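You operate a simulated robot arm through the tools that you are given. There is no shell and no other tool. Be economical: measure what you need, move in short steps, check, and stop when the job is done.

Carry out the task below with a simulated robot arm. There is one attempt and no reset: what you move stays moved.

JOB
Fetch the small blue ladle and stand it on the top of the card bench. Then fetch the small yellow ladle and stand it on the top deck of the hand cart. Then push the blue drawer shut. Then close the green drawer. Then fetch the blue clamp and set it on the top deck of the hand cart. Then press the white key of the purple box two times. Then put the yellow clamp on the top deck of the hand cart away on the top of the dye bench. Then put the white cup in the rinse trough. Then take the small grey weight and leave it on top of the small grey board. Do these in the order given. Set down upright: small blue ladle, small yellow ladle, blue clamp, yellow clamp, white cup, small grey weight.

It is judged by the outcome, as a careful person would: the job done as asked, and still so three seconds after it is handed in. It fails if anything else is knocked over, pushed out of place, dropped, spilled or broken.

ROBOT AND FRAMES
A 7-joint arm with a two-finger gripper on a trunk, on a base that drives. Base frame: it is fixed to the floor where the robot stands at the start and does not move with it; the origin is under the middle of the robot, x ahead of it, y to its left, z up; the surface under the hand at the start is at about z = 0.8. Units: m, degrees, N and s.
With the tool pointing down near the work surface it reaches from about 0.1 to 0.74 m from the robot's upright axis, wherever it stands. Its first joint turns from -166.0 to 166.0 degrees. Places, roughly: blue clamp (8x6x8 cm) [0.5, 0.7, 0.8]; blue drawer [0.4, 0, 0.6]; green drawer [0.4, -0.5, 0.6]; rinse trough [-3, -0.7, 0.7]; small blue ladle (6x5x14 cm) [0.5, 0.2, 0.8]; small grey board (17x10x5 cm) [-1.2, 1.7, 0.6]; small grey weight (5x5x6 cm) [-1.1, -0.7, 0.8]; small yellow ladle (6x5x14 cm) [0.6, 0.2, 0.8]; top deck of the hand cart [-1.1, 1.7, 0.6]; top of the card bench [-1.2, -0.7, 0.8]; top of the dye bench [0.8, 0.2, 0.8]; white cup (7x7x8 cm) [-0.9, -0.5, 0.8]; white key of the purple box [0.7, 1.2, 1]; yellow clamp (8x6x8 cm) [-1, 1.7, 0.6]. Payload 2.45 kg.
The tool frame sits at the grasp point between the pads (the TCP): z along the fingers, y along the line on which they close. The tips reach 0.027 m beyond it. Largest opening 0.08 m; the body of the gripper starts 0.054 m behind the TCP.
Orientation is that of the tool frame in the base frame, as a unit quaternion [x, y, z, w]. With the fingers straight down and closing along the base's y, the tool's x points along the base's -x, its y along +y and its z along -z.

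CONTROLS
- The arm moves only by the tool servo_tool. Its argument "rows" is a list of rows, each an object of numbers (a shift or turn left out is 0, a gripper value left out holds the last): "x", "y", "z": the shift along the base's x, y, z in units of 50 mm (1.0 is 50 mm); "ax", "ay", "az": the turn, a rotation vector about the base's x, y, z in units of 4 degrees (1.0 is 4 degrees). In form: [{"x": .., "y": .., "z": .., "ax": .., "ay": .., "az": ..}, ...]. A call has 1 to 8 rows; each row shifts and turns the commanded pose from where the row before left it. "fingers" is the finger opening in m, from 0 to 0.08, set as the call begins (left out, the last holds). A call with a number of a shift or a turn outside -1 to 1 is refused whole. Rows are played at 5 a second. More than 0.05 m and 8.6 degrees between two rows, or a gripper value outside its range, and nothing of the call is played. A pose out of reach is approached as far as the arm can. The call stops where the force on the tool passes 40 N (or 10 N more than at its start, if that is more) or the arm is blocked; 0.2 s more then pass. Each finger travels about 0.153 m/s and halts on what it meets, pressing with about 44 N; the grip force reading is that of the motor and also rises with nothing between the fingers. The clock runs only during rows and for 0.2 s after the last one: add rows that do not move to give the fingers time. The reply holds the time, the measured pose of the TCP, the force on the tool along the base axes, the opening and the grip force, in the units named above and with some noise, with the torque about the TCP (base axes, N m) and any sound that the robot's microphone picked up.
- Cameras (640 x 400 px; columns grow to the right, rows downward): "scene" is now at [0.0171, 0.1075, 1.7907]; the picture's right is [-0.72, -0.69, 0.00], its down [-0.64, 0.67, -0.39] and it looks along [0.27, -0.28, -0.92] (base axes); focal length 214 px, centre (320, 200). "wrist" rides on the gripper at [0.063, 0.012, -0.079] in the tool frame; the picture's right is [-0.19, 0.98, 0.00], its down [-0.72, -0.14, -0.68] and it looks along [-0.67, -0.13, 0.73] (tool axes); focal length 226 px, centre (320, 200). There is no depth. A picture from a camera that has moved, and an enlarged one, comes with that camera's place and axes in the base frame and with its lens. The place of the scene camera against the robot may be out by one fixed shift of up to 0.025 m in any direction.
- camera(camera): a new picture of that camera. No time passes.
- raise_lower(by): slides the trunk up (or, below 0, down) by that many m; the arm and the scene camera ride with it, the base frame stays. It gives what a move gives, with no picture.
- steer(legs): drives the robot by 1 to 6 legs, each [ahead, turn to the left] in m and degrees, along the robot's own axes; the way and the turn of a leg run together, so that a leg with both is an arc; at most 1.5 m and 180 degrees a leg. The arm and the cameras ride along, it lands a little off, and it stops where it bumps. It gives what a move gives.
- turn_head(pan, tilt): turns the head with the scene camera to pan (to the left, within 120 degrees either way) and tilt (down, from -29 to 69), counted from straight ahead of the robot. It gives what a move gives.
- enlarge(camera, box): a new picture of the part [left, top, right, bottom] of that camera's present view, enlarged. No time passes.
- hand_in(): hands the job in; it is judged then, once.

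Work in short steps. Places have to be worked out from the pictures, the camera data and where the tool is seen: move nearer, look again, correct. Check each grasp and each placing, and mend what went wrong. You have 217 turns and 210 pictures in all, those below and enlarged ones among them. Open the gripper and draw the arm clear of the work before you hand the job in, unless the task says otherwise; then end with one line.

The tools are called by a JSON object that holds its "name" and its "arguments". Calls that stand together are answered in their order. servo_tool: Moves the arm, as the interface text tells. Its arguments: {"type":"object","properties":{"rows":{"type":"array","items":{"type":"object","properties":{"x":{"type":"number"},"y":{"type":"number"},"z":{"type":"number"},"ax":{"type":"number"},"ay":{"type":"number"},"az":{"type":"number"}}}},"fingers":{"type":"number"}},"required":["rows"]} The other tools are called the same way: raise_lower (by) slides the trunk up or down; steer (legs) drives the base; turn_head (pan, tilt) turns the head that bears the scene camera; camera (camera) takes a picture; enlarge (camera, box) takes an enlarged picture of a part of a camera's view; hand_in () hands the job in.

At the start:

```text
time_s: 0.0
eef_pos: [0.5091, 0.0541, 1.0562]
orientation: [0.0, 1.0, 0.0, -0.001]
contact_force: [0.1, 0.0, 0.1]
ft_torque: [0.0, 0.0, -0.02]
gripper_width: 0.0799
grip_force: 0.0
trunk travel left (down, up): [-0.425, 0.115]
robot x, y, heading: [0.0001, 0.0002, -0.2]
head pan, tilt: [-46.3, 66.9]
```

scene: 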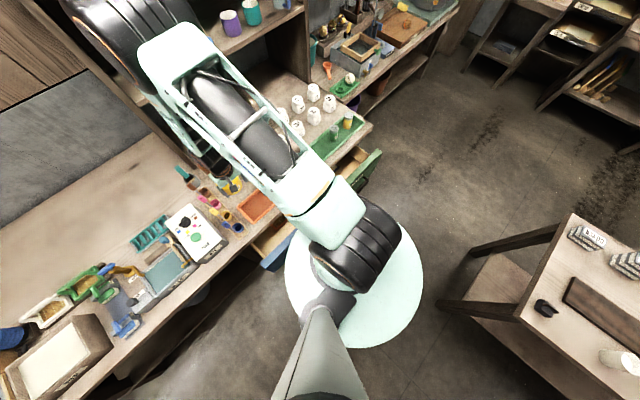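
wrist: 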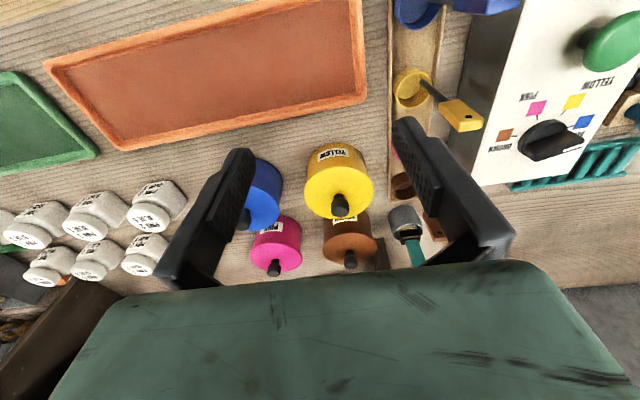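

I start by looking at the bench ahead with the head straight and left.

{"name": "turn_head", "arguments": {"pan": 20, "tilt": 50}}

{"name": "camera", "arguments": {"camera": "scene"}}

{"name": "turn_head", "arguments": {"pan": 60, "tilt": 40}}

{"name": "camera", "arguments": {"camera": "scene"}}

{"name": "turn_head", "arguments": {"pan": 110, "tilt": 35}}

{"name": "camera", "arguments": {"camera": "scene"}}

{"name": "turn_head", "arguments": {"pan": -110, "tilt": 35}}

{"name": "camera", "arguments": {"camera": "scene"}}

```text
time_s: 1.4
eef_pos: [0.5096, 0.0535, 1.0559]
orientation: [-0.001, 1.0, -0.001, 0.0]
contact_force: [-0.2, 0.5, 0.1]
ft_torque: [-0.02, -0.03, 0.01]
gripper_width: 0.0799
grip_force: 0.0
trunk travel left (down, up): [-0.425, 0.115]
robot x, y, heading: [0.0028, -0.0047, -0.2]
head pan, tilt: [20.0, 50.0]
```

```text
207 pictures are left
camera scene: at [0.0492, 0.1759, 1.8108], right [0.34, -0.94, 0.0], down [-0.72, -0.26, -0.64], along [0.6, 0.22, -0.77], focal length 214 px, centre (320, 200)
```

scene: 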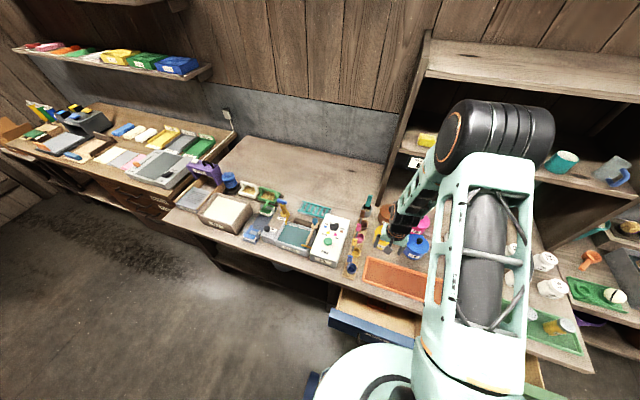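

```text
time_s: 2.4
eef_pos: [0.5097, 0.0545, 1.056]
orientation: [0.0, 1.0, 0.0, 0.0]
contact_force: [-0.1, -0.1, -0.4]
ft_torque: [-0.02, 0.04, -0.01]
gripper_width: 0.08
grip_force: 0.0
trunk travel left (down, up): [-0.425, 0.115]
robot x, y, heading: [0.0035, 0.002, -0.1]
head pan, tilt: [60.0, 40.0]
```

```text
206 pictures are left
camera scene: at [0.0194, 0.2233, 1.8249], right [0.87, -0.5, 0.0], down [-0.32, -0.56, -0.77], along [0.38, 0.66, -0.64], focal length 214 px, centre (320, 200)
```

scene: 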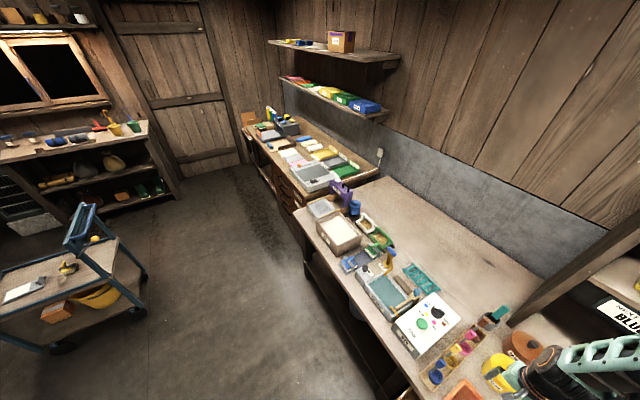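

```text
time_s: 3.6
eef_pos: [0.509, 0.0546, 1.0573]
orientation: [0.0, 1.0, 0.0, 0.0]
contact_force: [-0.1, -0.8, 1.2]
ft_torque: [-0.03, -0.01, 0.01]
gripper_width: 0.08
grip_force: 0.1
trunk travel left (down, up): [-0.425, 0.115]
robot x, y, heading: [0.0025, -0.0016, 0.1]
head pan, tilt: [110.0, 35.0]
```

```text
205 pictures are left
camera scene: at [-0.0532, 0.2325, 1.8325], right [0.94, 0.34, 0.0], down [0.2, -0.54, -0.82], along [-0.28, 0.77, -0.57], focal length 214 px, centre (320, 200)
```

scene: 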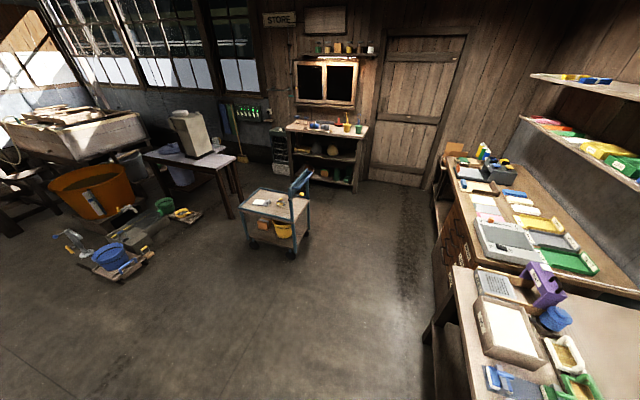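

```text
time_s: 6.8
eef_pos: [0.5095, 0.054, 1.0562]
orientation: [0.0, 1.0, 0.0, 0.0]
contact_force: [-0.5, 0.4, 0.6]
ft_torque: [-0.02, 0.02, 0.01]
gripper_width: 0.0797
grip_force: 0.0
trunk travel left (down, up): [-0.425, 0.115]
robot x, y, heading: [0.0015, 0.001, -0.2]
head pan, tilt: [-110.0, 35.0]
```

```text
204 pictures are left
camera scene: at [-0.0532, 0.0669, 1.8325], right [-0.94, 0.34, 0.0], down [0.2, 0.54, -0.82], along [-0.28, -0.77, -0.57], focal length 214 px, centre (320, 200)
```

scene: 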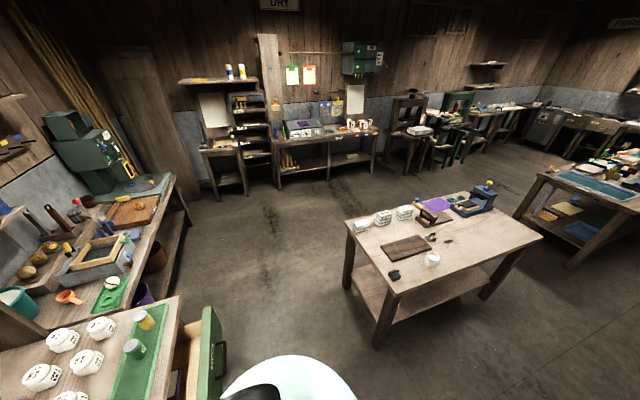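

The ladles appear to sit in a narrow wooden rack near (0.5,0.2). I look more closely.

{"name": "turn_head", "arguments": {"pan": 15, "tilt": 60}}

{"name": "enlarge", "arguments": {"camera": "scene", "box": [200, 80, 440, 230]}}

{"name": "enlarge", "arguments": {"camera": "wrist", "box": [320, 0, 640, 200]}}

```text
time_s: 8.8
eef_pos: [0.5093, 0.0538, 1.0563]
orientation: [0.0, 1.0, 0.0, 0.001]
contact_force: [-1.0, 0.7, 0.3]
ft_torque: [-0.01, 0.06, -0.01]
gripper_width: 0.0797
grip_force: 0.1
trunk travel left (down, up): [-0.425, 0.115]
robot x, y, heading: [0.0004, 0.0011, -0.0]
head pan, tilt: [15.0, 60.0]
```

```text
2.67 times, centred on (320, 155) of scene
camera zoom: at [0.0412, 0.1669, 1.7982], right [0.26, -0.97, 0.0], down [-0.84, -0.22, -0.5], along [0.48, 0.13, -0.87], focal length 572 px, centre (320, 320)
```

zoom: 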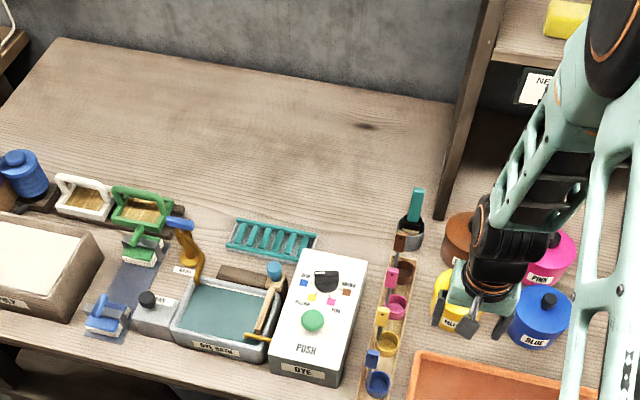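

```text
2.00 times, centred on (480, 100) of wrist
camera zoom: at [0.4452, 0.0655, 1.1371], right [0.19, 0.98, 0.0], down [0.72, -0.14, 0.68], along [0.67, -0.13, -0.73], focal length 452 px, centre (0, 400)
```

zoom: 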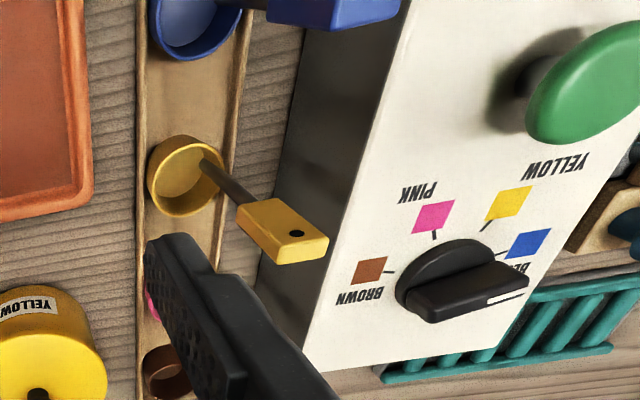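

Ladles stand in a rack: cups at about (0.476,0.153) and (0.546,0.154), with handle tags at about y=0.17, z≈0.93. I move over toward the blue one and look.

{"name": "servo_tool", "arguments": {"rows": [{"x": -0.6, "y": 0.78}, {"x": -0.6, "y": 0.78}, {"x": -0.6, "y": 0.76}, {}], "fingers": 0.05}}

{"name": "camera", "arguments": {"camera": "wrist"}}

{"name": "enlarge", "arguments": {"camera": "scene", "box": [260, 120, 420, 220]}}

```text
time_s: 9.8
eef_pos: [0.4194, 0.1683, 1.0578]
orientation: [0.0, 1.0, 0.0, 0.001]
contact_force: [0.0, 0.1, -0.6]
ft_torque: [0.01, 0.02, 0.04]
gripper_width: 0.0498
grip_force: 0.0
trunk travel left (down, up): [-0.425, 0.115]
robot x, y, heading: [-0.0034, -0.0015, 0.1]
head pan, tilt: [15.0, 60.0]
```

```text
201 pictures are left
camera wrist: at [0.3554, 0.1808, 1.1379], right [0.19, 0.98, 0.0], down [0.72, -0.14, 0.68], along [0.67, -0.13, -0.73], focal length 226 px, centre (320, 200)
```

wrist: 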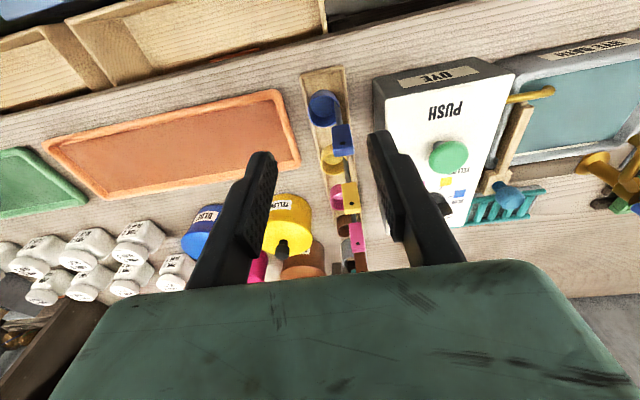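

```text
4.00 times, centred on (340, 170) of scene
camera zoom: at [0.0419, 0.1658, 1.7983], right [0.26, -0.97, 0.0], down [-0.84, -0.22, -0.5], along [0.48, 0.13, -0.87], focal length 858 px, centre (240, 320)
```

zoom: 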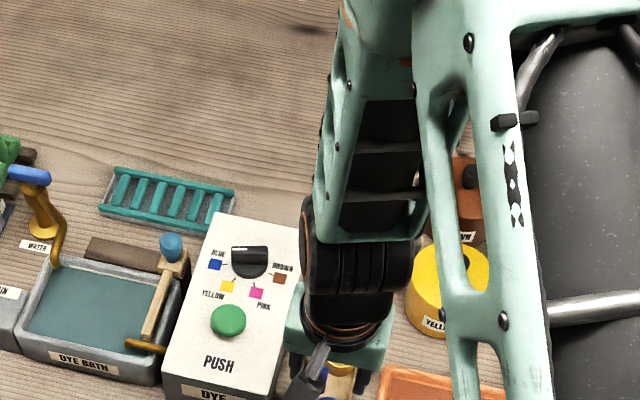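

Triangulating, the blue tag is at about (0.473,0.181), centre z≈0.915. I move above it and look again.

{"name": "servo_tool", "arguments": {"rows": [{"x": 0.53, "y": 0.13, "z": -0.5}, {"x": 0.54, "y": 0.12, "z": -0.5}, {}]}}

{"name": "camera", "arguments": {"camera": "wrist"}}

```text
time_s: 10.6
eef_pos: [0.4726, 0.181, 1.0066]
orientation: [0.0, 1.0, 0.0, 0.0]
contact_force: [0.0, -0.1, -0.4]
ft_torque: [-0.03, 0.01, -0.01]
gripper_width: 0.05
grip_force: 0.1
trunk travel left (down, up): [-0.425, 0.115]
robot x, y, heading: [-0.0039, 0.0006, 0.2]
head pan, tilt: [15.0, 60.0]
```

```text
199 pictures are left
camera wrist: at [0.4091, 0.1932, 1.0866], right [0.19, 0.98, 0.0], down [0.72, -0.14, 0.68], along [0.67, -0.13, -0.73], focal length 226 px, centre (320, 200)
```

wrist: 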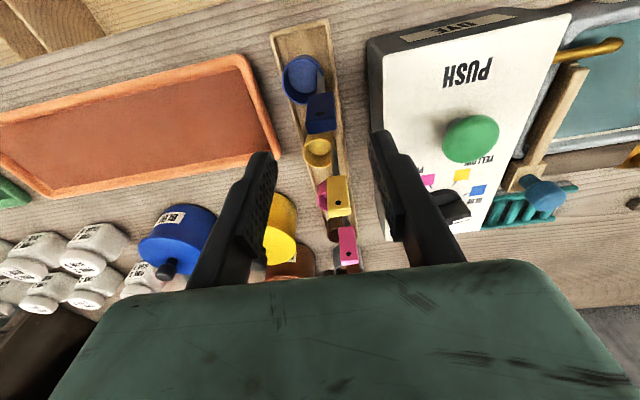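

Blue tag confirmed at (0.477,0.180). I lower onto it.

{"name": "servo_tool", "arguments": {"rows": [{"x": 0.08, "z": -0.6}, {"z": -0.6}, {"z": -0.6}, {}]}}

{"name": "camera", "arguments": {"camera": "wrist"}}

```text
time_s: 11.6
eef_pos: [0.4777, 0.1825, 0.9167]
orientation: [-0.001, 1.0, -0.001, 0.0]
contact_force: [0.2, 0.1, -0.9]
ft_torque: [-0.03, -0.04, 0.01]
gripper_width: 0.0501
grip_force: 0.0
trunk travel left (down, up): [-0.425, 0.115]
robot x, y, heading: [0.0013, -0.0017, 0.3]
head pan, tilt: [15.0, 60.0]
```

```text
198 pictures are left
camera wrist: at [0.4135, 0.1935, 0.9964], right [0.19, 0.98, 0.0], down [0.72, -0.14, 0.68], along [0.67, -0.13, -0.73], focal length 226 px, centre (320, 200)
```

wrist: 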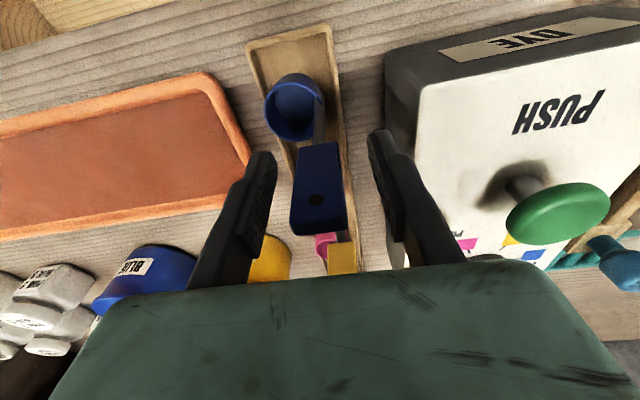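

The tag is centred between the fingers; close.

{"name": "servo_tool", "arguments": {"rows": [{}, {}, {}], "fingers": 0}}

{"name": "servo_tool", "arguments": {"rows": [{"z": 0.3}, {"z": 0.7}, {"z": 1}, {"z": 1}, {"z": 1}, {}]}}

{"name": "camera", "arguments": {"camera": "wrist"}}

```text
time_s: 12.4
eef_pos: [0.4776, 0.1814, 0.9165]
orientation: [0.001, 1.0, -0.001, 0.0]
contact_force: [-0.6, 0.3, 0.0]
ft_torque: [0.01, -0.01, 0.01]
gripper_width: 0.0198
grip_force: 43.9
trunk travel left (down, up): [-0.425, 0.115]
robot x, y, heading: [-0.0001, -0.0011, -0.0]
head pan, tilt: [15.0, 60.0]
```

```text
time_s: 13.8
eef_pos: [0.4777, 0.1832, 1.1159]
orientation: [0.0, 1.0, 0.001, -0.001]
contact_force: [1.3, 0.4, -0.5]
ft_torque: [0.03, 0.03, 0.0]
gripper_width: 0.0199
grip_force: 43.9
trunk travel left (down, up): [-0.425, 0.115]
robot x, y, heading: [0.0005, 0.0008, 0.1]
head pan, tilt: [15.0, 60.0]
```

```text
197 pictures are left
camera wrist: at [0.4138, 0.194, 1.1963], right [0.19, 0.98, 0.0], down [0.72, -0.14, 0.68], along [0.67, -0.13, -0.73], focal length 226 px, centre (320, 200)
```

wrist: 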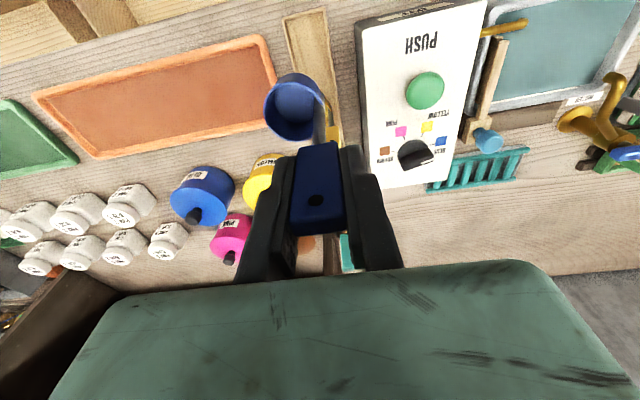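

The ladle is held. The card bench spans roughly x −1.9…−0.65, y −1.0…−0.4. I back straight off, then turn right to face it.

{"name": "steer", "arguments": {"legs": [[-1.1, 0], [0, -90]]}}

{"name": "turn_head", "arguments": {"pan": 0, "tilt": 50}}

{"name": "camera", "arguments": {"camera": "scene"}}

{"name": "camera", "arguments": {"camera": "wrist"}}

```text
time_s: 23.4
eef_pos: [-0.9159, -0.4741, 1.1162]
orientation: [0.71, 0.704, 0.0, 0.0]
contact_force: [-0.2, -0.5, -0.1]
ft_torque: [0.02, -0.03, 0.02]
gripper_width: 0.0197
grip_force: 44.0
trunk travel left (down, up): [-0.425, 0.115]
robot x, y, heading: [-1.0918, 0.0084, -90.4]
head pan, tilt: [15.0, 60.0]
```

```text
time_s: 24.1
eef_pos: [-0.9156, -0.4736, 1.1159]
orientation: [0.709, 0.705, 0.0, -0.001]
contact_force: [-0.1, -0.1, -0.3]
ft_torque: [0.0, 0.0, 0.01]
gripper_width: 0.02
grip_force: 44.7
trunk travel left (down, up): [-0.425, 0.115]
robot x, y, heading: [-1.0937, 0.0055, -90.6]
head pan, tilt: [0.0, 50.0]
```

```text
196 pictures are left
camera scene: at [-0.9587, -0.0438, 1.8107], right [-1.0, 0.01, 0.0], down [0.01, 0.77, -0.64], along [0.0, -0.64, -0.77], focal length 214 px, centre (320, 200)
```

scene: 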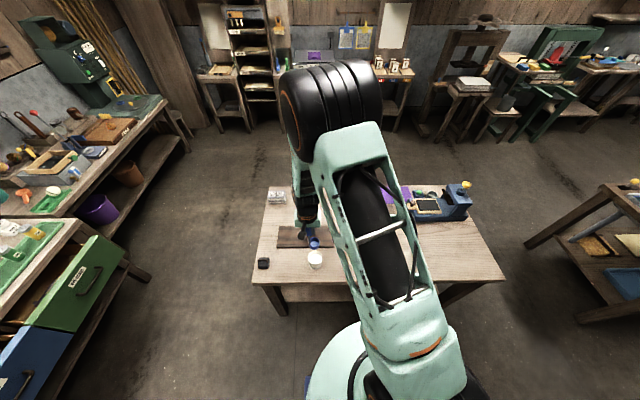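

```text
195 pictures are left
camera wrist: at [-0.9041, -0.4113, 1.1963], right [0.98, -0.2, 0.0], down [-0.15, -0.72, 0.68], along [-0.14, -0.67, -0.73], focal length 226 px, centre (320, 200)
```

wrist: 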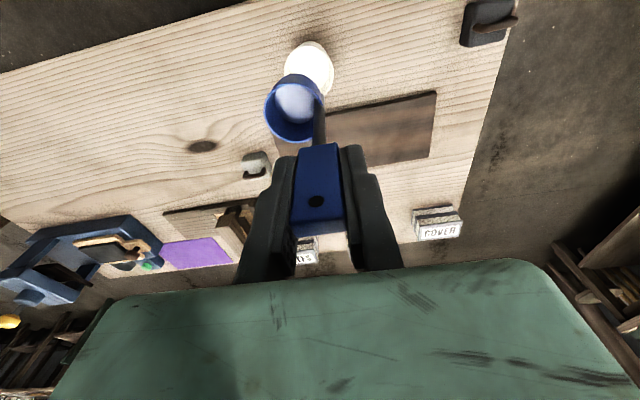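

Clear wood lies around (−1.25,−0.55). I move the ladle over it at height.

{"name": "servo_tool", "arguments": {"rows": [{"x": -0.95, "y": -0.22}, {"x": -0.95, "y": -0.22}, {"x": -0.95, "y": -0.22}, {"x": -0.95, "y": -0.22}, {"x": -0.95, "y": -0.22}, {"x": -0.95, "y": -0.22}, {"x": -0.95, "y": -0.22}, {}]}}

{"name": "servo_tool", "arguments": {"rows": [{"z": -1}, {"z": -1}, {"z": -0.8}, {"z": -0.4}, {}]}}

{"name": "camera", "arguments": {"camera": "wrist"}}

{"name": "enlarge", "arguments": {"camera": "scene", "box": [250, 170, 490, 320]}}

```text
time_s: 25.9
eef_pos: [-1.2476, -0.5498, 1.1162]
orientation: [0.71, 0.704, 0.0, 0.0]
contact_force: [0.1, 0.9, 0.1]
ft_torque: [0.04, 0.02, -0.03]
gripper_width: 0.02
grip_force: 43.5
trunk travel left (down, up): [-0.425, 0.115]
robot x, y, heading: [-1.0956, 0.0049, -90.2]
head pan, tilt: [0.0, 50.0]
```

```text
time_s: 27.1
eef_pos: [-1.2495, -0.5512, 0.9565]
orientation: [0.71, 0.705, 0.0, 0.0]
contact_force: [0.2, 0.3, -0.6]
ft_torque: [-0.03, 0.0, 0.01]
gripper_width: 0.0198
grip_force: 43.9
trunk travel left (down, up): [-0.425, 0.115]
robot x, y, heading: [-1.0951, 0.0064, -90.3]
head pan, tilt: [0.0, 50.0]
```

```text
194 pictures are left
camera wrist: at [-1.2374, -0.4882, 1.0367], right [0.98, -0.2, 0.0], down [-0.15, -0.72, 0.68], along [-0.14, -0.67, -0.73], focal length 226 px, centre (320, 200)
```

wrist: 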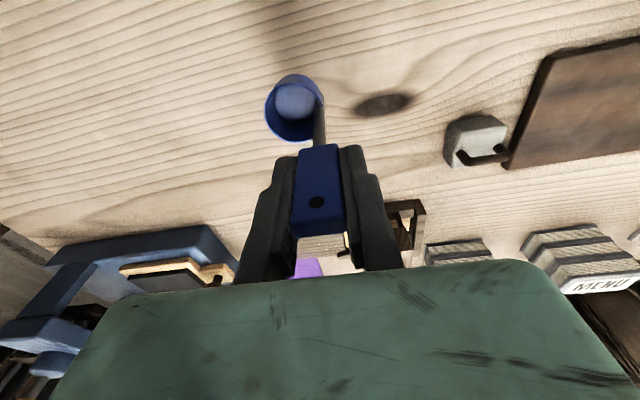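

```text
2.67 times, centred on (370, 245) of scene
camera zoom: at [-0.959, -0.0438, 1.8108], right [-1.0, 0.01, 0.0], down [0.01, 0.77, -0.64], along [0.0, -0.64, -0.77], focal length 572 px, centre (187, 80)
```

zoom: 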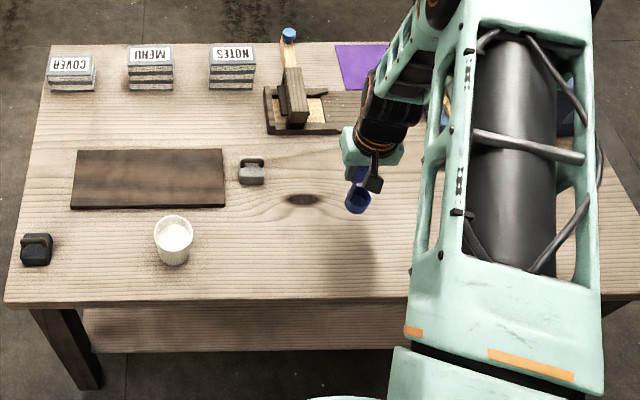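

Area is clear; lower in small steps until contact.

{"name": "servo_tool", "arguments": {"rows": [{"z": -0.2}, {"z": -0.2}, {"z": -0.1}, {"z": -0.1}, {}]}}

{"name": "camera", "arguments": {"camera": "wrist"}}

```text
time_s: 28.3
eef_pos: [-1.249, -0.5511, 0.9245]
orientation: [0.71, 0.705, 0.001, 0.0]
contact_force: [0.4, 0.1, -0.8]
ft_torque: [0.01, -0.04, 0.02]
gripper_width: 0.0197
grip_force: 44.7
trunk travel left (down, up): [-0.425, 0.115]
robot x, y, heading: [-1.0926, 0.0036, -90.1]
head pan, tilt: [0.0, 50.0]
```

```text
192 pictures are left
camera wrist: at [-1.2369, -0.4885, 1.0059], right [0.98, -0.2, 0.0], down [-0.15, -0.72, 0.68], along [-0.14, -0.67, -0.73], focal length 226 px, centre (320, 200)
```

wrist: 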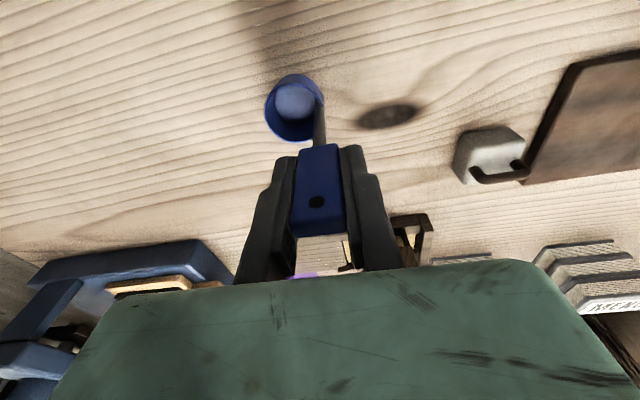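

{"name": "servo_tool", "arguments": {"rows": [{"z": -0.1}, {"z": -0.1}, {"z": -0.1}, {"z": -0.1}, {"z": -0.1}, {"z": -0.1}, {"z": -0.1}, {"z": -0.1}]}}

```text
time_s: 30.3
eef_pos: [-1.2495, -0.5523, 0.891]
orientation: [0.71, 0.704, -0.002, 0.0]
contact_force: [2.8, 7.2, 25.6]
ft_torque: [0.86, 0.12, -0.11]
gripper_width: 0.0197
grip_force: 44.0
trunk travel left (down, up): [-0.425, 0.115]
robot x, y, heading: [-1.0986, 0.0051, -90.3]
head pan, tilt: [0.0, 50.0]
stopped in row 8: the force on the tool passed its limit at 45 N (the readings are from after the stop); the commanded pose is now the measured one
```

Contact. Ease up 1 mm, then look before releasing.

{"name": "servo_tool", "arguments": {"rows": [{"z": 0.05}, {}]}}

{"name": "camera", "arguments": {"camera": "wrist"}}

```text
time_s: 30.9
eef_pos: [-1.2497, -0.5519, 0.8899]
orientation: [0.71, 0.704, -0.001, 0.0]
contact_force: [0.3, -0.3, 6.3]
ft_torque: [0.13, -0.01, 0.0]
gripper_width: 0.0198
grip_force: 44.2
trunk travel left (down, up): [-0.425, 0.115]
robot x, y, heading: [-1.092, 0.0043, -90.8]
head pan, tilt: [0.0, 50.0]
```

```text
191 pictures are left
camera wrist: at [-1.2371, -0.4894, 0.9706], right [0.98, -0.2, 0.0], down [-0.15, -0.72, 0.68], along [-0.14, -0.67, -0.73], focal length 226 px, centre (320, 200)
```

wrist: 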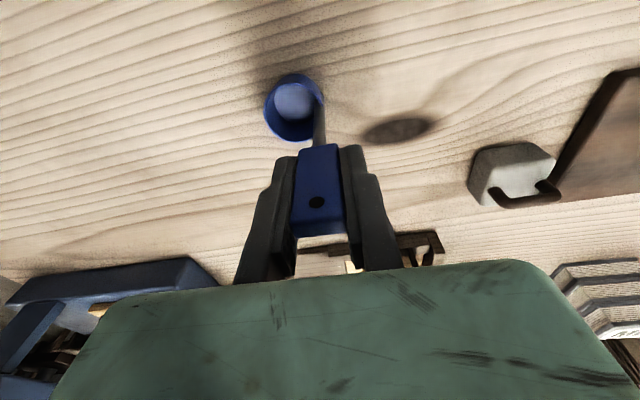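

{"name": "servo_tool", "arguments": {"rows": [{}, {}, {}], "fingers": 0.05}}

{"name": "servo_tool", "arguments": {"rows": [{"z": 0.5}, {"z": 1}, {"z": 1}, {"z": 1}, {"z": 1}, {}]}}

{"name": "camera", "arguments": {"camera": "wrist"}}

```text
time_s: 31.7
eef_pos: [-1.2489, -0.5519, 0.8906]
orientation: [0.71, 0.704, -0.001, 0.001]
contact_force: [0.6, -0.4, -0.7]
ft_torque: [0.0, 0.0, -0.03]
gripper_width: 0.0499
grip_force: 0.2
trunk travel left (down, up): [-0.425, 0.115]
robot x, y, heading: [-1.0947, 0.0027, -90.2]
head pan, tilt: [0.0, 50.0]
```

```text
time_s: 33.1
eef_pos: [-1.2495, -0.5533, 1.1142]
orientation: [0.71, 0.704, 0.0, 0.0]
contact_force: [0.1, 0.6, 0.0]
ft_torque: [0.03, 0.0, 0.01]
gripper_width: 0.0501
grip_force: 0.0
trunk travel left (down, up): [-0.425, 0.115]
robot x, y, heading: [-1.0933, 0.0061, -90.3]
head pan, tilt: [0.0, 50.0]
```

```text
190 pictures are left
camera wrist: at [-1.2373, -0.4899, 1.1954], right [0.98, -0.2, 0.0], down [-0.15, -0.72, 0.68], along [-0.14, -0.67, -0.73], focal length 226 px, centre (320, 200)
```

wrist: 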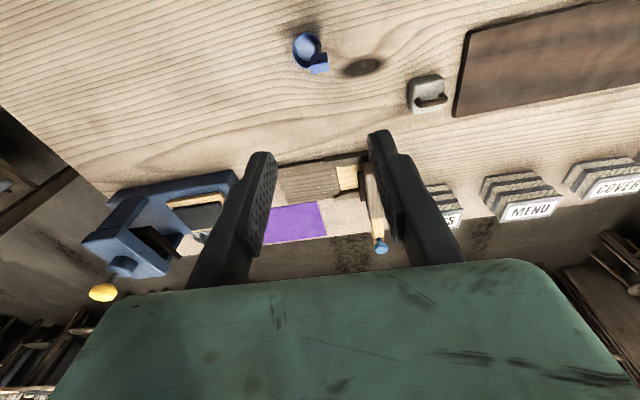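

The blue ladle stands. I bring the arm back to its earlier carrying spot and drive back to the dye bench.

{"name": "servo_tool", "arguments": {"rows": [{"x": 0.95, "y": 0.22}, {"x": 0.95, "y": 0.22}, {"x": 0.95, "y": 0.22}, {"x": 0.95, "y": 0.22}, {"x": 0.95, "y": 0.22}, {"x": 0.95, "y": 0.22}, {"x": 0.95, "y": 0.22}, {}]}}

{"name": "steer", "arguments": {"legs": [[0, 90.3], [1.1, 0]]}}

{"name": "camera", "arguments": {"camera": "wrist"}}

```text
time_s: 34.9
eef_pos: [-0.9186, -0.4749, 1.115]
orientation: [0.71, 0.704, 0.0, 0.001]
contact_force: [0.1, -0.4, -0.1]
ft_torque: [0.02, -0.01, 0.03]
gripper_width: 0.0499
grip_force: 0.0
trunk travel left (down, up): [-0.425, 0.115]
robot x, y, heading: [-1.0948, 0.0068, -90.4]
head pan, tilt: [0.0, 50.0]
```

```text
time_s: 44.4
eef_pos: [0.4803, 0.191, 1.1146]
orientation: [-0.004, 1.0, -0.001, 0.001]
contact_force: [-0.1, 0.5, 0.4]
ft_torque: [0.03, 0.0, 0.0]
gripper_width: 0.0501
grip_force: 0.0
trunk travel left (down, up): [-0.425, 0.115]
robot x, y, heading: [0.0007, 0.0045, 0.3]
head pan, tilt: [0.0, 50.0]
```

```text
189 pictures are left
camera wrist: at [0.4157, 0.2021, 1.1946], right [0.18, 0.98, 0.0], down [0.72, -0.13, 0.68], along [0.67, -0.13, -0.73], focal length 226 px, centre (320, 200)
```

wrist: 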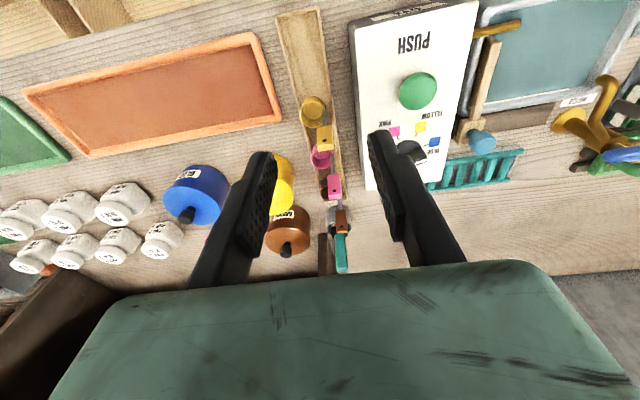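

Yellow tag at about (0.561,0.180). I move over it.

{"name": "servo_tool", "arguments": {"rows": [{"x": 0.54, "y": -0.07, "z": -0.73}, {"x": 0.54, "y": -0.07, "z": -0.73}, {"x": 0.54, "y": -0.07, "z": -0.73}, {}]}}

{"name": "camera", "arguments": {"camera": "wrist"}}

```text
time_s: 45.4
eef_pos: [0.5608, 0.1793, 1.0062]
orientation: [-0.004, 1.0, -0.002, 0.001]
contact_force: [-0.5, 0.2, 0.3]
ft_torque: [-0.01, -0.04, -0.03]
gripper_width: 0.0499
grip_force: 0.0
trunk travel left (down, up): [-0.425, 0.115]
robot x, y, heading: [0.0046, 0.0013, 0.6]
head pan, tilt: [0.0, 50.0]
```

```text
188 pictures are left
camera wrist: at [0.4964, 0.1902, 1.0863], right [0.18, 0.98, 0.0], down [0.72, -0.13, 0.68], along [0.67, -0.13, -0.73], focal length 226 px, centre (320, 200)
```

wrist: 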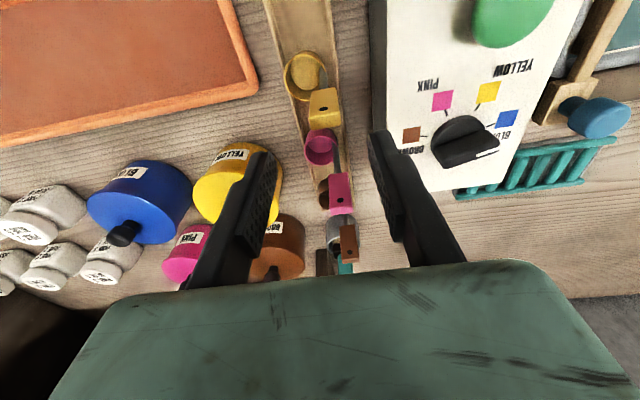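

Aligned; lower.

{"name": "servo_tool", "arguments": {"rows": [{"z": -0.6}, {"z": -0.6}, {"z": -0.6}, {}]}}

{"name": "camera", "arguments": {"camera": "wrist"}}

```text
time_s: 46.4
eef_pos: [0.5604, 0.1807, 0.9168]
orientation: [-0.004, 1.0, 0.0, 0.001]
contact_force: [-0.5, 0.2, 0.2]
ft_torque: [0.0, -0.03, -0.04]
gripper_width: 0.0501
grip_force: 0.1
trunk travel left (down, up): [-0.425, 0.115]
robot x, y, heading: [0.0027, 0.0044, 0.6]
head pan, tilt: [0.0, 50.0]
```

```text
187 pictures are left
camera wrist: at [0.4961, 0.1917, 0.9964], right [0.18, 0.98, 0.0], down [0.72, -0.13, 0.68], along [0.67, -0.13, -0.73], focal length 226 px, centre (320, 200)
```

wrist: 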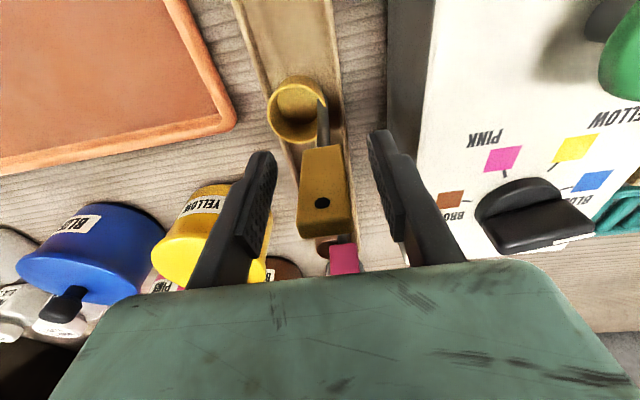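

{"name": "servo_tool", "arguments": {"rows": [{}, {}, {}], "fingers": 0}}

{"name": "servo_tool", "arguments": {"rows": [{"z": 0.3}, {"z": 0.7}, {"z": 1}, {"z": 1}, {"z": 1}, {"x": -0.8}, {"x": -0.8}, {}]}}

{"name": "camera", "arguments": {"camera": "wrist"}}

```text
time_s: 47.2
eef_pos: [0.5623, 0.1812, 0.9161]
orientation: [-0.004, 1.0, 0.0, 0.001]
contact_force: [0.1, 8.2, -1.5]
ft_torque: [0.77, -0.01, 0.01]
gripper_width: 0.0199
grip_force: 43.8
trunk travel left (down, up): [-0.425, 0.115]
robot x, y, heading: [0.0033, 0.0082, 0.7]
head pan, tilt: [0.0, 50.0]
```

```text
time_s: 49.0
eef_pos: [0.4812, 0.1811, 1.1161]
orientation: [-0.004, 1.0, -0.001, 0.0]
contact_force: [0.8, -0.2, 0.0]
ft_torque: [-0.03, 0.02, 0.02]
gripper_width: 0.0197
grip_force: 43.9
trunk travel left (down, up): [-0.425, 0.115]
robot x, y, heading: [0.0014, 0.008, 0.6]
head pan, tilt: [0.0, 50.0]
```

```text
186 pictures are left
camera wrist: at [0.4167, 0.1924, 1.1953], right [0.18, 0.98, 0.0], down [0.72, -0.13, 0.68], along [0.67, -0.13, -0.73], focal length 226 px, centre (320, 200)
```

wrist: 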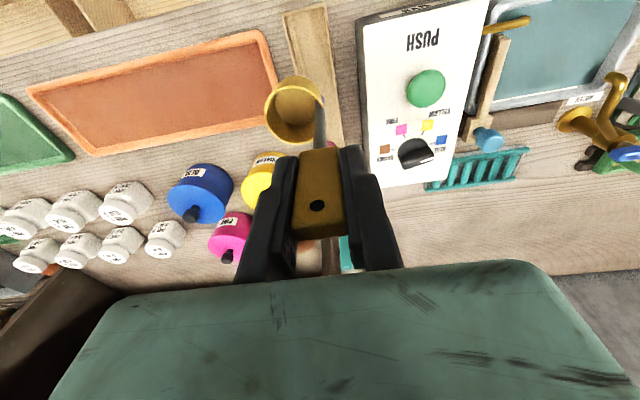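

Yellow ladle held. The cart deck spans about x −1.3…−0.73, y 1.47…1.85. I back off, turn left and approach partway, then look.

{"name": "steer", "arguments": {"legs": [[-1.05, 0], [0, 89.4], [0.8, 0]]}}

{"name": "turn_head", "arguments": {"pan": 0, "tilt": 50}}

{"name": "camera", "arguments": {"camera": "scene"}}

{"name": "camera", "arguments": {"camera": "wrist"}}

```text
time_s: 56.6
eef_pos: [-0.8022, 0.4584, 1.1165]
orientation: [-0.368, 0.93, -0.003, 0.002]
contact_force: [-1.4, -0.2, -1.1]
ft_torque: [-0.01, -0.07, -0.01]
gripper_width: 0.0198
grip_force: 43.8
trunk travel left (down, up): [-0.425, 0.115]
robot x, y, heading: [-1.031, -0.0007, 34.5]
head pan, tilt: [0.0, 50.0]
stopped in leg 2: the robot was blocked; the commanded pose is now the measured one
```

```text
time_s: 57.2
eef_pos: [-0.7947, 0.4554, 1.1156]
orientation: [-0.367, 0.93, -0.001, 0.001]
contact_force: [-0.6, -0.7, -0.1]
ft_torque: [-0.02, 0.01, -0.03]
gripper_width: 0.0198
grip_force: 44.2
trunk travel left (down, up): [-0.425, 0.115]
robot x, y, heading: [-1.0266, 0.0048, 34.7]
head pan, tilt: [0.0, 50.0]
```

```text
185 pictures are left
camera scene: at [-1.064, 0.1597, 1.8109], right [0.57, -0.82, 0.0], down [-0.63, -0.44, -0.64], along [0.53, 0.37, -0.77], focal length 214 px, centre (320, 200)
```

scene: 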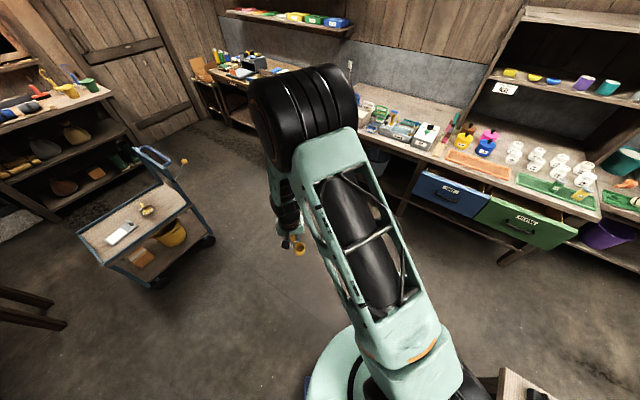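

```text
184 pictures are left
camera wrist: at [-0.8505, 0.4204, 1.1954], right [-0.53, 0.85, 0.0], down [0.62, 0.39, 0.68], along [0.58, 0.36, -0.73], focal length 226 px, centre (320, 200)
```

wrist: 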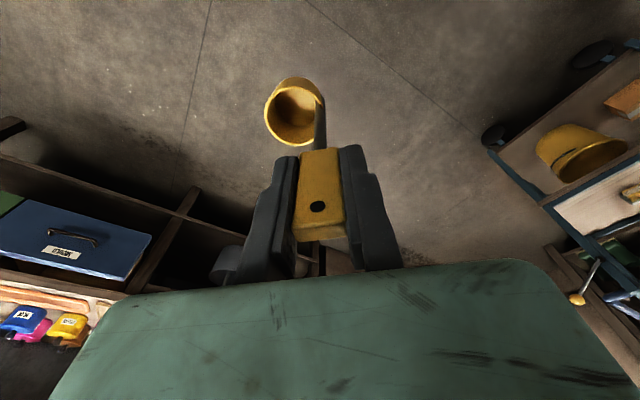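

The base's rear touched something (probably the card bench edge) while turning. I drive forward away from it, then turn and continue.

{"name": "steer", "arguments": {"legs": [[0.25, 0], [0, 77]]}}

{"name": "turn_head", "arguments": {"pan": 120, "tilt": 45}}

{"name": "camera", "arguments": {"camera": "scene"}}

```text
time_s: 62.5
eef_pos: [-1.2157, 0.473, 1.1142]
orientation: [0.868, -0.497, 0.0, -0.002]
contact_force: [0.2, 0.8, -0.6]
ft_torque: [0.03, 0.03, -0.02]
gripper_width: 0.0197
grip_force: 43.9
trunk travel left (down, up): [-0.425, 0.115]
robot x, y, heading: [-0.8235, 0.144, 112.1]
head pan, tilt: [0.0, 50.0]
```

```text
time_s: 64.5
eef_pos: [-1.2154, 0.4718, 1.1152]
orientation: [0.868, -0.497, 0.0, -0.002]
contact_force: [-0.4, -0.4, -0.8]
ft_torque: [0.02, -0.04, -0.01]
gripper_width: 0.0199
grip_force: 44.4
trunk travel left (down, up): [-0.425, 0.115]
robot x, y, heading: [-0.8222, 0.1446, 112.3]
head pan, tilt: [120.0, 45.0]
```

```text
183 pictures are left
camera scene: at [-1.0, 0.0202, 1.8177], right [-0.79, 0.61, 0.0], down [0.43, 0.56, -0.71], along [-0.43, -0.56, -0.71], focal length 214 px, centre (320, 200)
```

scene: 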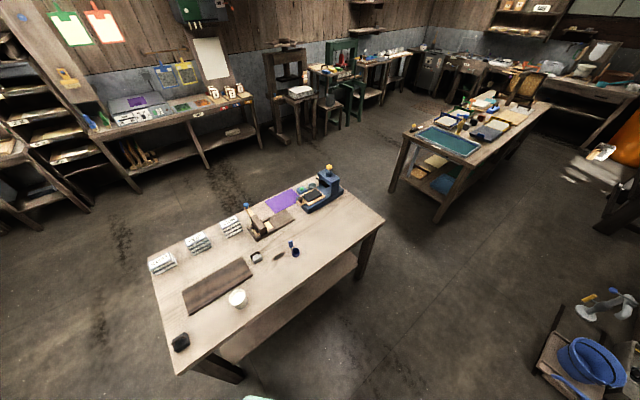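

Card bench items are undisturbed. I continue to the cart.

{"name": "steer", "arguments": {"legs": [[0.55, 0], [0, -22.2]]}}

{"name": "turn_head", "arguments": {"pan": 0, "tilt": 50}}

{"name": "camera", "arguments": {"camera": "scene"}}

{"name": "camera", "arguments": {"camera": "wrist"}}

```text
time_s: 68.8
eef_pos: [-1.272, 1.1064, 1.1149]
orientation: [0.756, -0.654, -0.001, -0.002]
contact_force: [0.3, -0.6, -0.9]
ft_torque: [-0.02, 0.01, -0.04]
gripper_width: 0.0199
grip_force: 44.4
trunk travel left (down, up): [-0.425, 0.115]
robot x, y, heading: [-1.0299, 0.656, 90.2]
head pan, tilt: [120.0, 45.0]
```

```text
time_s: 70.8
eef_pos: [-1.2719, 1.105, 1.1138]
orientation: [0.757, -0.654, 0.001, -0.002]
contact_force: [-0.4, 0.2, -0.8]
ft_torque: [0.02, -0.01, -0.02]
gripper_width: 0.0197
grip_force: 44.2
trunk travel left (down, up): [-0.425, 0.115]
robot x, y, heading: [-1.0349, 0.6545, 89.9]
head pan, tilt: [0.0, 50.0]
```

```text
182 pictures are left
camera scene: at [-1.1763, 0.7232, 1.8108], right [1.0, 0.0, 0.0], down [0.0, -0.77, -0.64], along [0.0, 0.64, -0.77], focal length 214 px, centre (320, 200)
```

scene: 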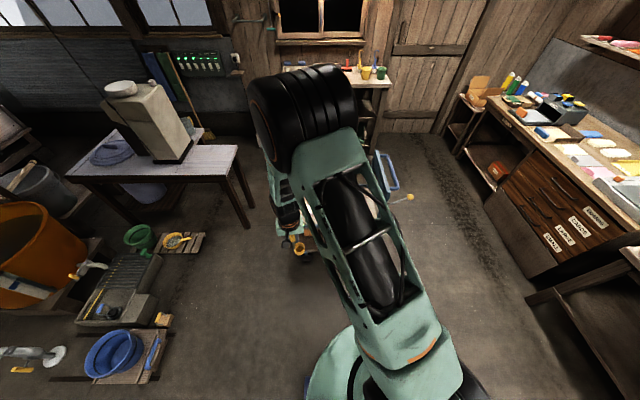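

```text
181 pictures are left
camera wrist: at [-1.2762, 1.0402, 1.1953], right [-1.0, 0.05, 0.0], down [0.03, 0.73, 0.68], along [0.04, 0.68, -0.73], focal length 226 px, centre (320, 200)
```

wrist: 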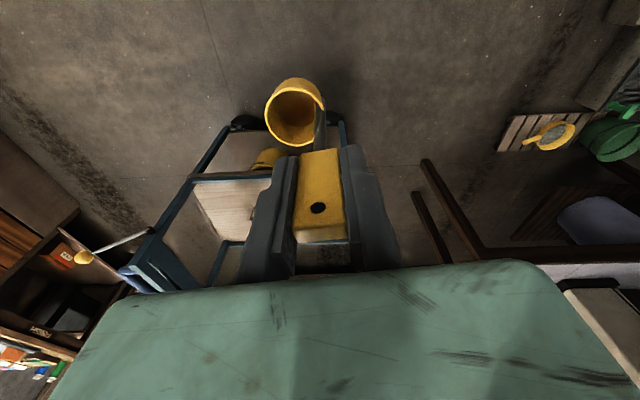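

I drive 0.32 m closer and move the hand right and back to see the deck.

{"name": "steer", "arguments": {"legs": [[0.32, 0]]}}

{"name": "servo_tool", "arguments": {"rows": [{"x": 0.9, "y": -0.4}, {"x": 0.9, "y": -0.4}, {"x": 0.9, "y": -0.4}, {"x": 0.9}, {"x": 0.9}, {}]}}

{"name": "camera", "arguments": {"camera": "wrist"}}

{"name": "turn_head", "arguments": {"pan": 25, "tilt": 60}}

{"name": "camera", "arguments": {"camera": "scene"}}

```text
time_s: 73.0
eef_pos: [-1.273, 1.4235, 1.1152]
orientation: [0.757, -0.654, 0.002, -0.002]
contact_force: [-0.2, 0.4, -0.5]
ft_torque: [0.0, 0.04, 0.01]
gripper_width: 0.02
grip_force: 44.2
trunk travel left (down, up): [-0.425, 0.115]
robot x, y, heading: [-1.0336, 0.9759, 90.1]
head pan, tilt: [0.0, 50.0]
```

```text
time_s: 74.3
eef_pos: [-1.0481, 1.3607, 1.1137]
orientation: [0.758, -0.653, 0.0, -0.002]
contact_force: [0.2, 0.0, -0.5]
ft_torque: [0.01, -0.01, -0.02]
gripper_width: 0.0198
grip_force: 43.7
trunk travel left (down, up): [-0.425, 0.115]
robot x, y, heading: [-1.0338, 0.9715, 90.0]
head pan, tilt: [0.0, 50.0]
```

```text
180 pictures are left
camera wrist: at [-1.0517, 1.2969, 1.1936], right [-1.0, 0.05, 0.0], down [0.03, 0.73, 0.68], along [0.03, 0.68, -0.73], focal length 226 px, centre (320, 200)
```

wrist: 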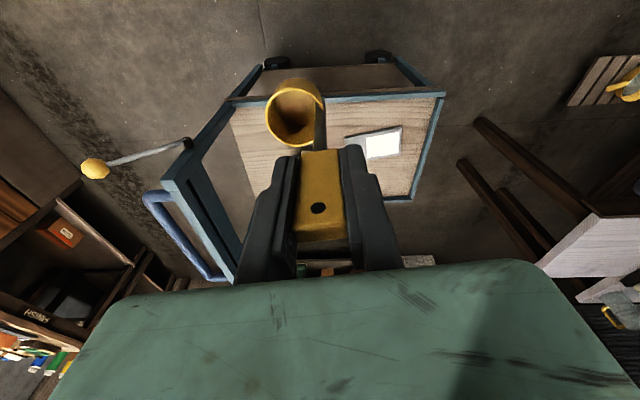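

```text
time_s: 75.2
eef_pos: [-1.0467, 1.3623, 1.1132]
orientation: [0.757, -0.654, 0.0, -0.001]
contact_force: [-0.4, 0.6, -0.9]
ft_torque: [0.0, 0.01, 0.0]
gripper_width: 0.0197
grip_force: 44.3
trunk travel left (down, up): [-0.425, 0.115]
robot x, y, heading: [-1.034, 0.9717, 90.0]
head pan, tilt: [25.0, 60.0]
```

```text
179 pictures are left
camera scene: at [-1.2038, 1.0232, 1.7983], right [0.91, 0.42, 0.0], down [0.37, -0.79, -0.5], along [-0.21, 0.45, -0.87], focal length 214 px, centre (320, 200)
```

scene: 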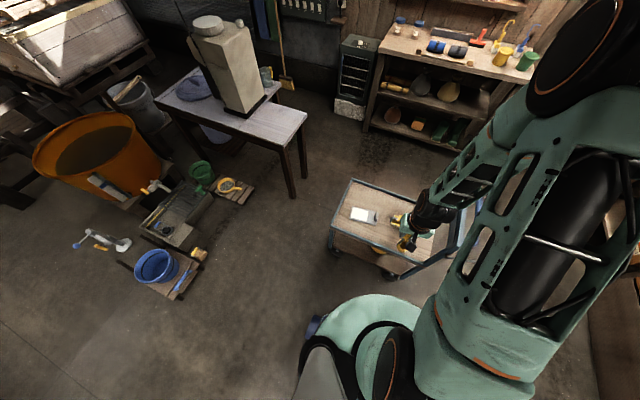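

The clamp is hidden behind the gripper; I shift left for an unobstructed look.

{"name": "servo_tool", "arguments": {"rows": [{"x": -1}, {"x": -1}, {"x": -1}, {"x": -1}, {"x": -1}, {}]}}

{"name": "camera", "arguments": {"camera": "wrist"}}

{"name": "enlarge", "arguments": {"camera": "scene", "box": [320, 160, 480, 285]}}

```text
time_s: 76.6
eef_pos: [-1.2968, 1.3623, 1.1154]
orientation: [0.756, -0.655, 0.0, -0.002]
contact_force: [0.7, 0.9, -1.5]
ft_torque: [0.01, 0.04, 0.0]
gripper_width: 0.0197
grip_force: 44.6
trunk travel left (down, up): [-0.425, 0.115]
robot x, y, heading: [-1.0333, 0.9734, 90.0]
head pan, tilt: [25.0, 60.0]
```

```text
178 pictures are left
camera wrist: at [-1.3008, 1.2974, 1.1957], right [-1.0, 0.05, 0.0], down [0.03, 0.73, 0.68], along [0.04, 0.68, -0.73], focal length 226 px, centre (320, 200)
```

wrist: 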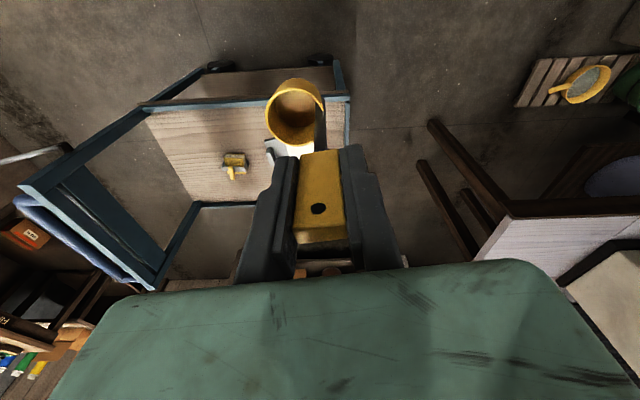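

```text
3.20 times, centred on (400, 222) of scene
camera zoom: at [-1.2031, 1.0234, 1.7983], right [0.91, 0.42, 0.0], down [0.37, -0.79, -0.5], along [-0.21, 0.45, -0.87], focal length 686 px, centre (64, 128)
```

zoom: 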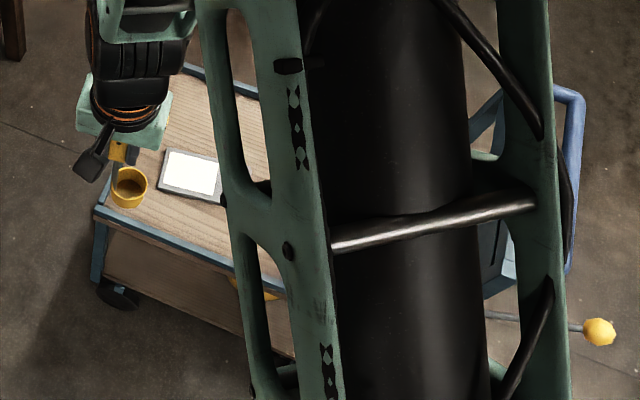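

Deck about x −1.355…−0.82, y 1.50…1.855; clamp at (−1.02,1.67), board left of it. I'll put the ladle at the free right side, TCP (−0.92,1.59).

{"name": "servo_tool", "arguments": {"rows": [{"x": 0.95, "y": 0.3}, {"x": 0.95, "y": 0.3}, {"x": 0.95, "y": 0.6}, {"x": 0.95, "y": 0.8}, {"x": 0.95, "y": 0.8}, {"x": 0.95, "y": 0.8}, {"x": 0.95, "y": 0.8}, {"x": 0.95, "y": 0.16}]}}

{"name": "raise_lower", "arguments": {"by": -0.2}}

{"name": "camera", "arguments": {"camera": "wrist"}}

{"name": "camera", "arguments": {"camera": "scene"}}

```text
refused: row 3 steps farther than a row can; nothing moved
```

```text
time_s: 78.8
eef_pos: [-1.297, 1.3635, 0.9147]
orientation: [0.757, -0.653, 0.0, -0.001]
contact_force: [-0.5, -0.5, -0.9]
ft_torque: [-0.03, -0.01, 0.03]
gripper_width: 0.02
grip_force: 43.8
trunk travel left (down, up): [-0.225, 0.315]
robot x, y, heading: [-1.0327, 0.9703, 89.9]
head pan, tilt: [25.0, 60.0]
```

```text
176 pictures are left
camera wrist: at [-1.3013, 1.2971, 0.9957], right [-1.0, 0.05, 0.0], down [0.03, 0.73, 0.68], along [0.03, 0.68, -0.73], focal length 226 px, centre (320, 200)
```

wrist: 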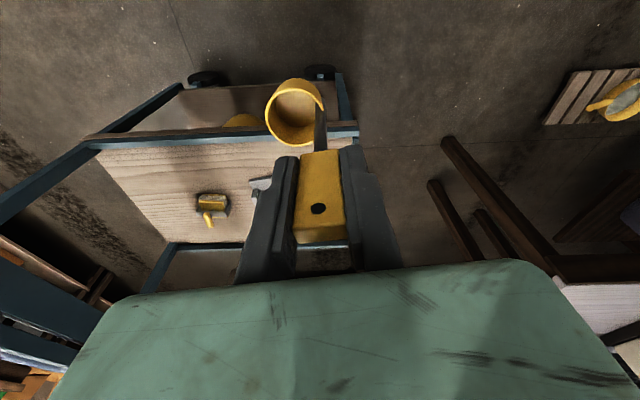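

```text
175 pictures are left
camera scene: at [-1.2043, 1.023, 1.5983], right [0.91, 0.42, 0.0], down [0.37, -0.79, -0.5], along [-0.21, 0.45, -0.87], focal length 214 px, centre (320, 200)
```

scene: 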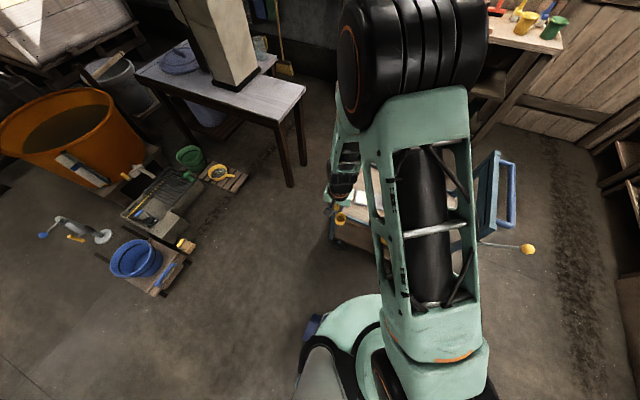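

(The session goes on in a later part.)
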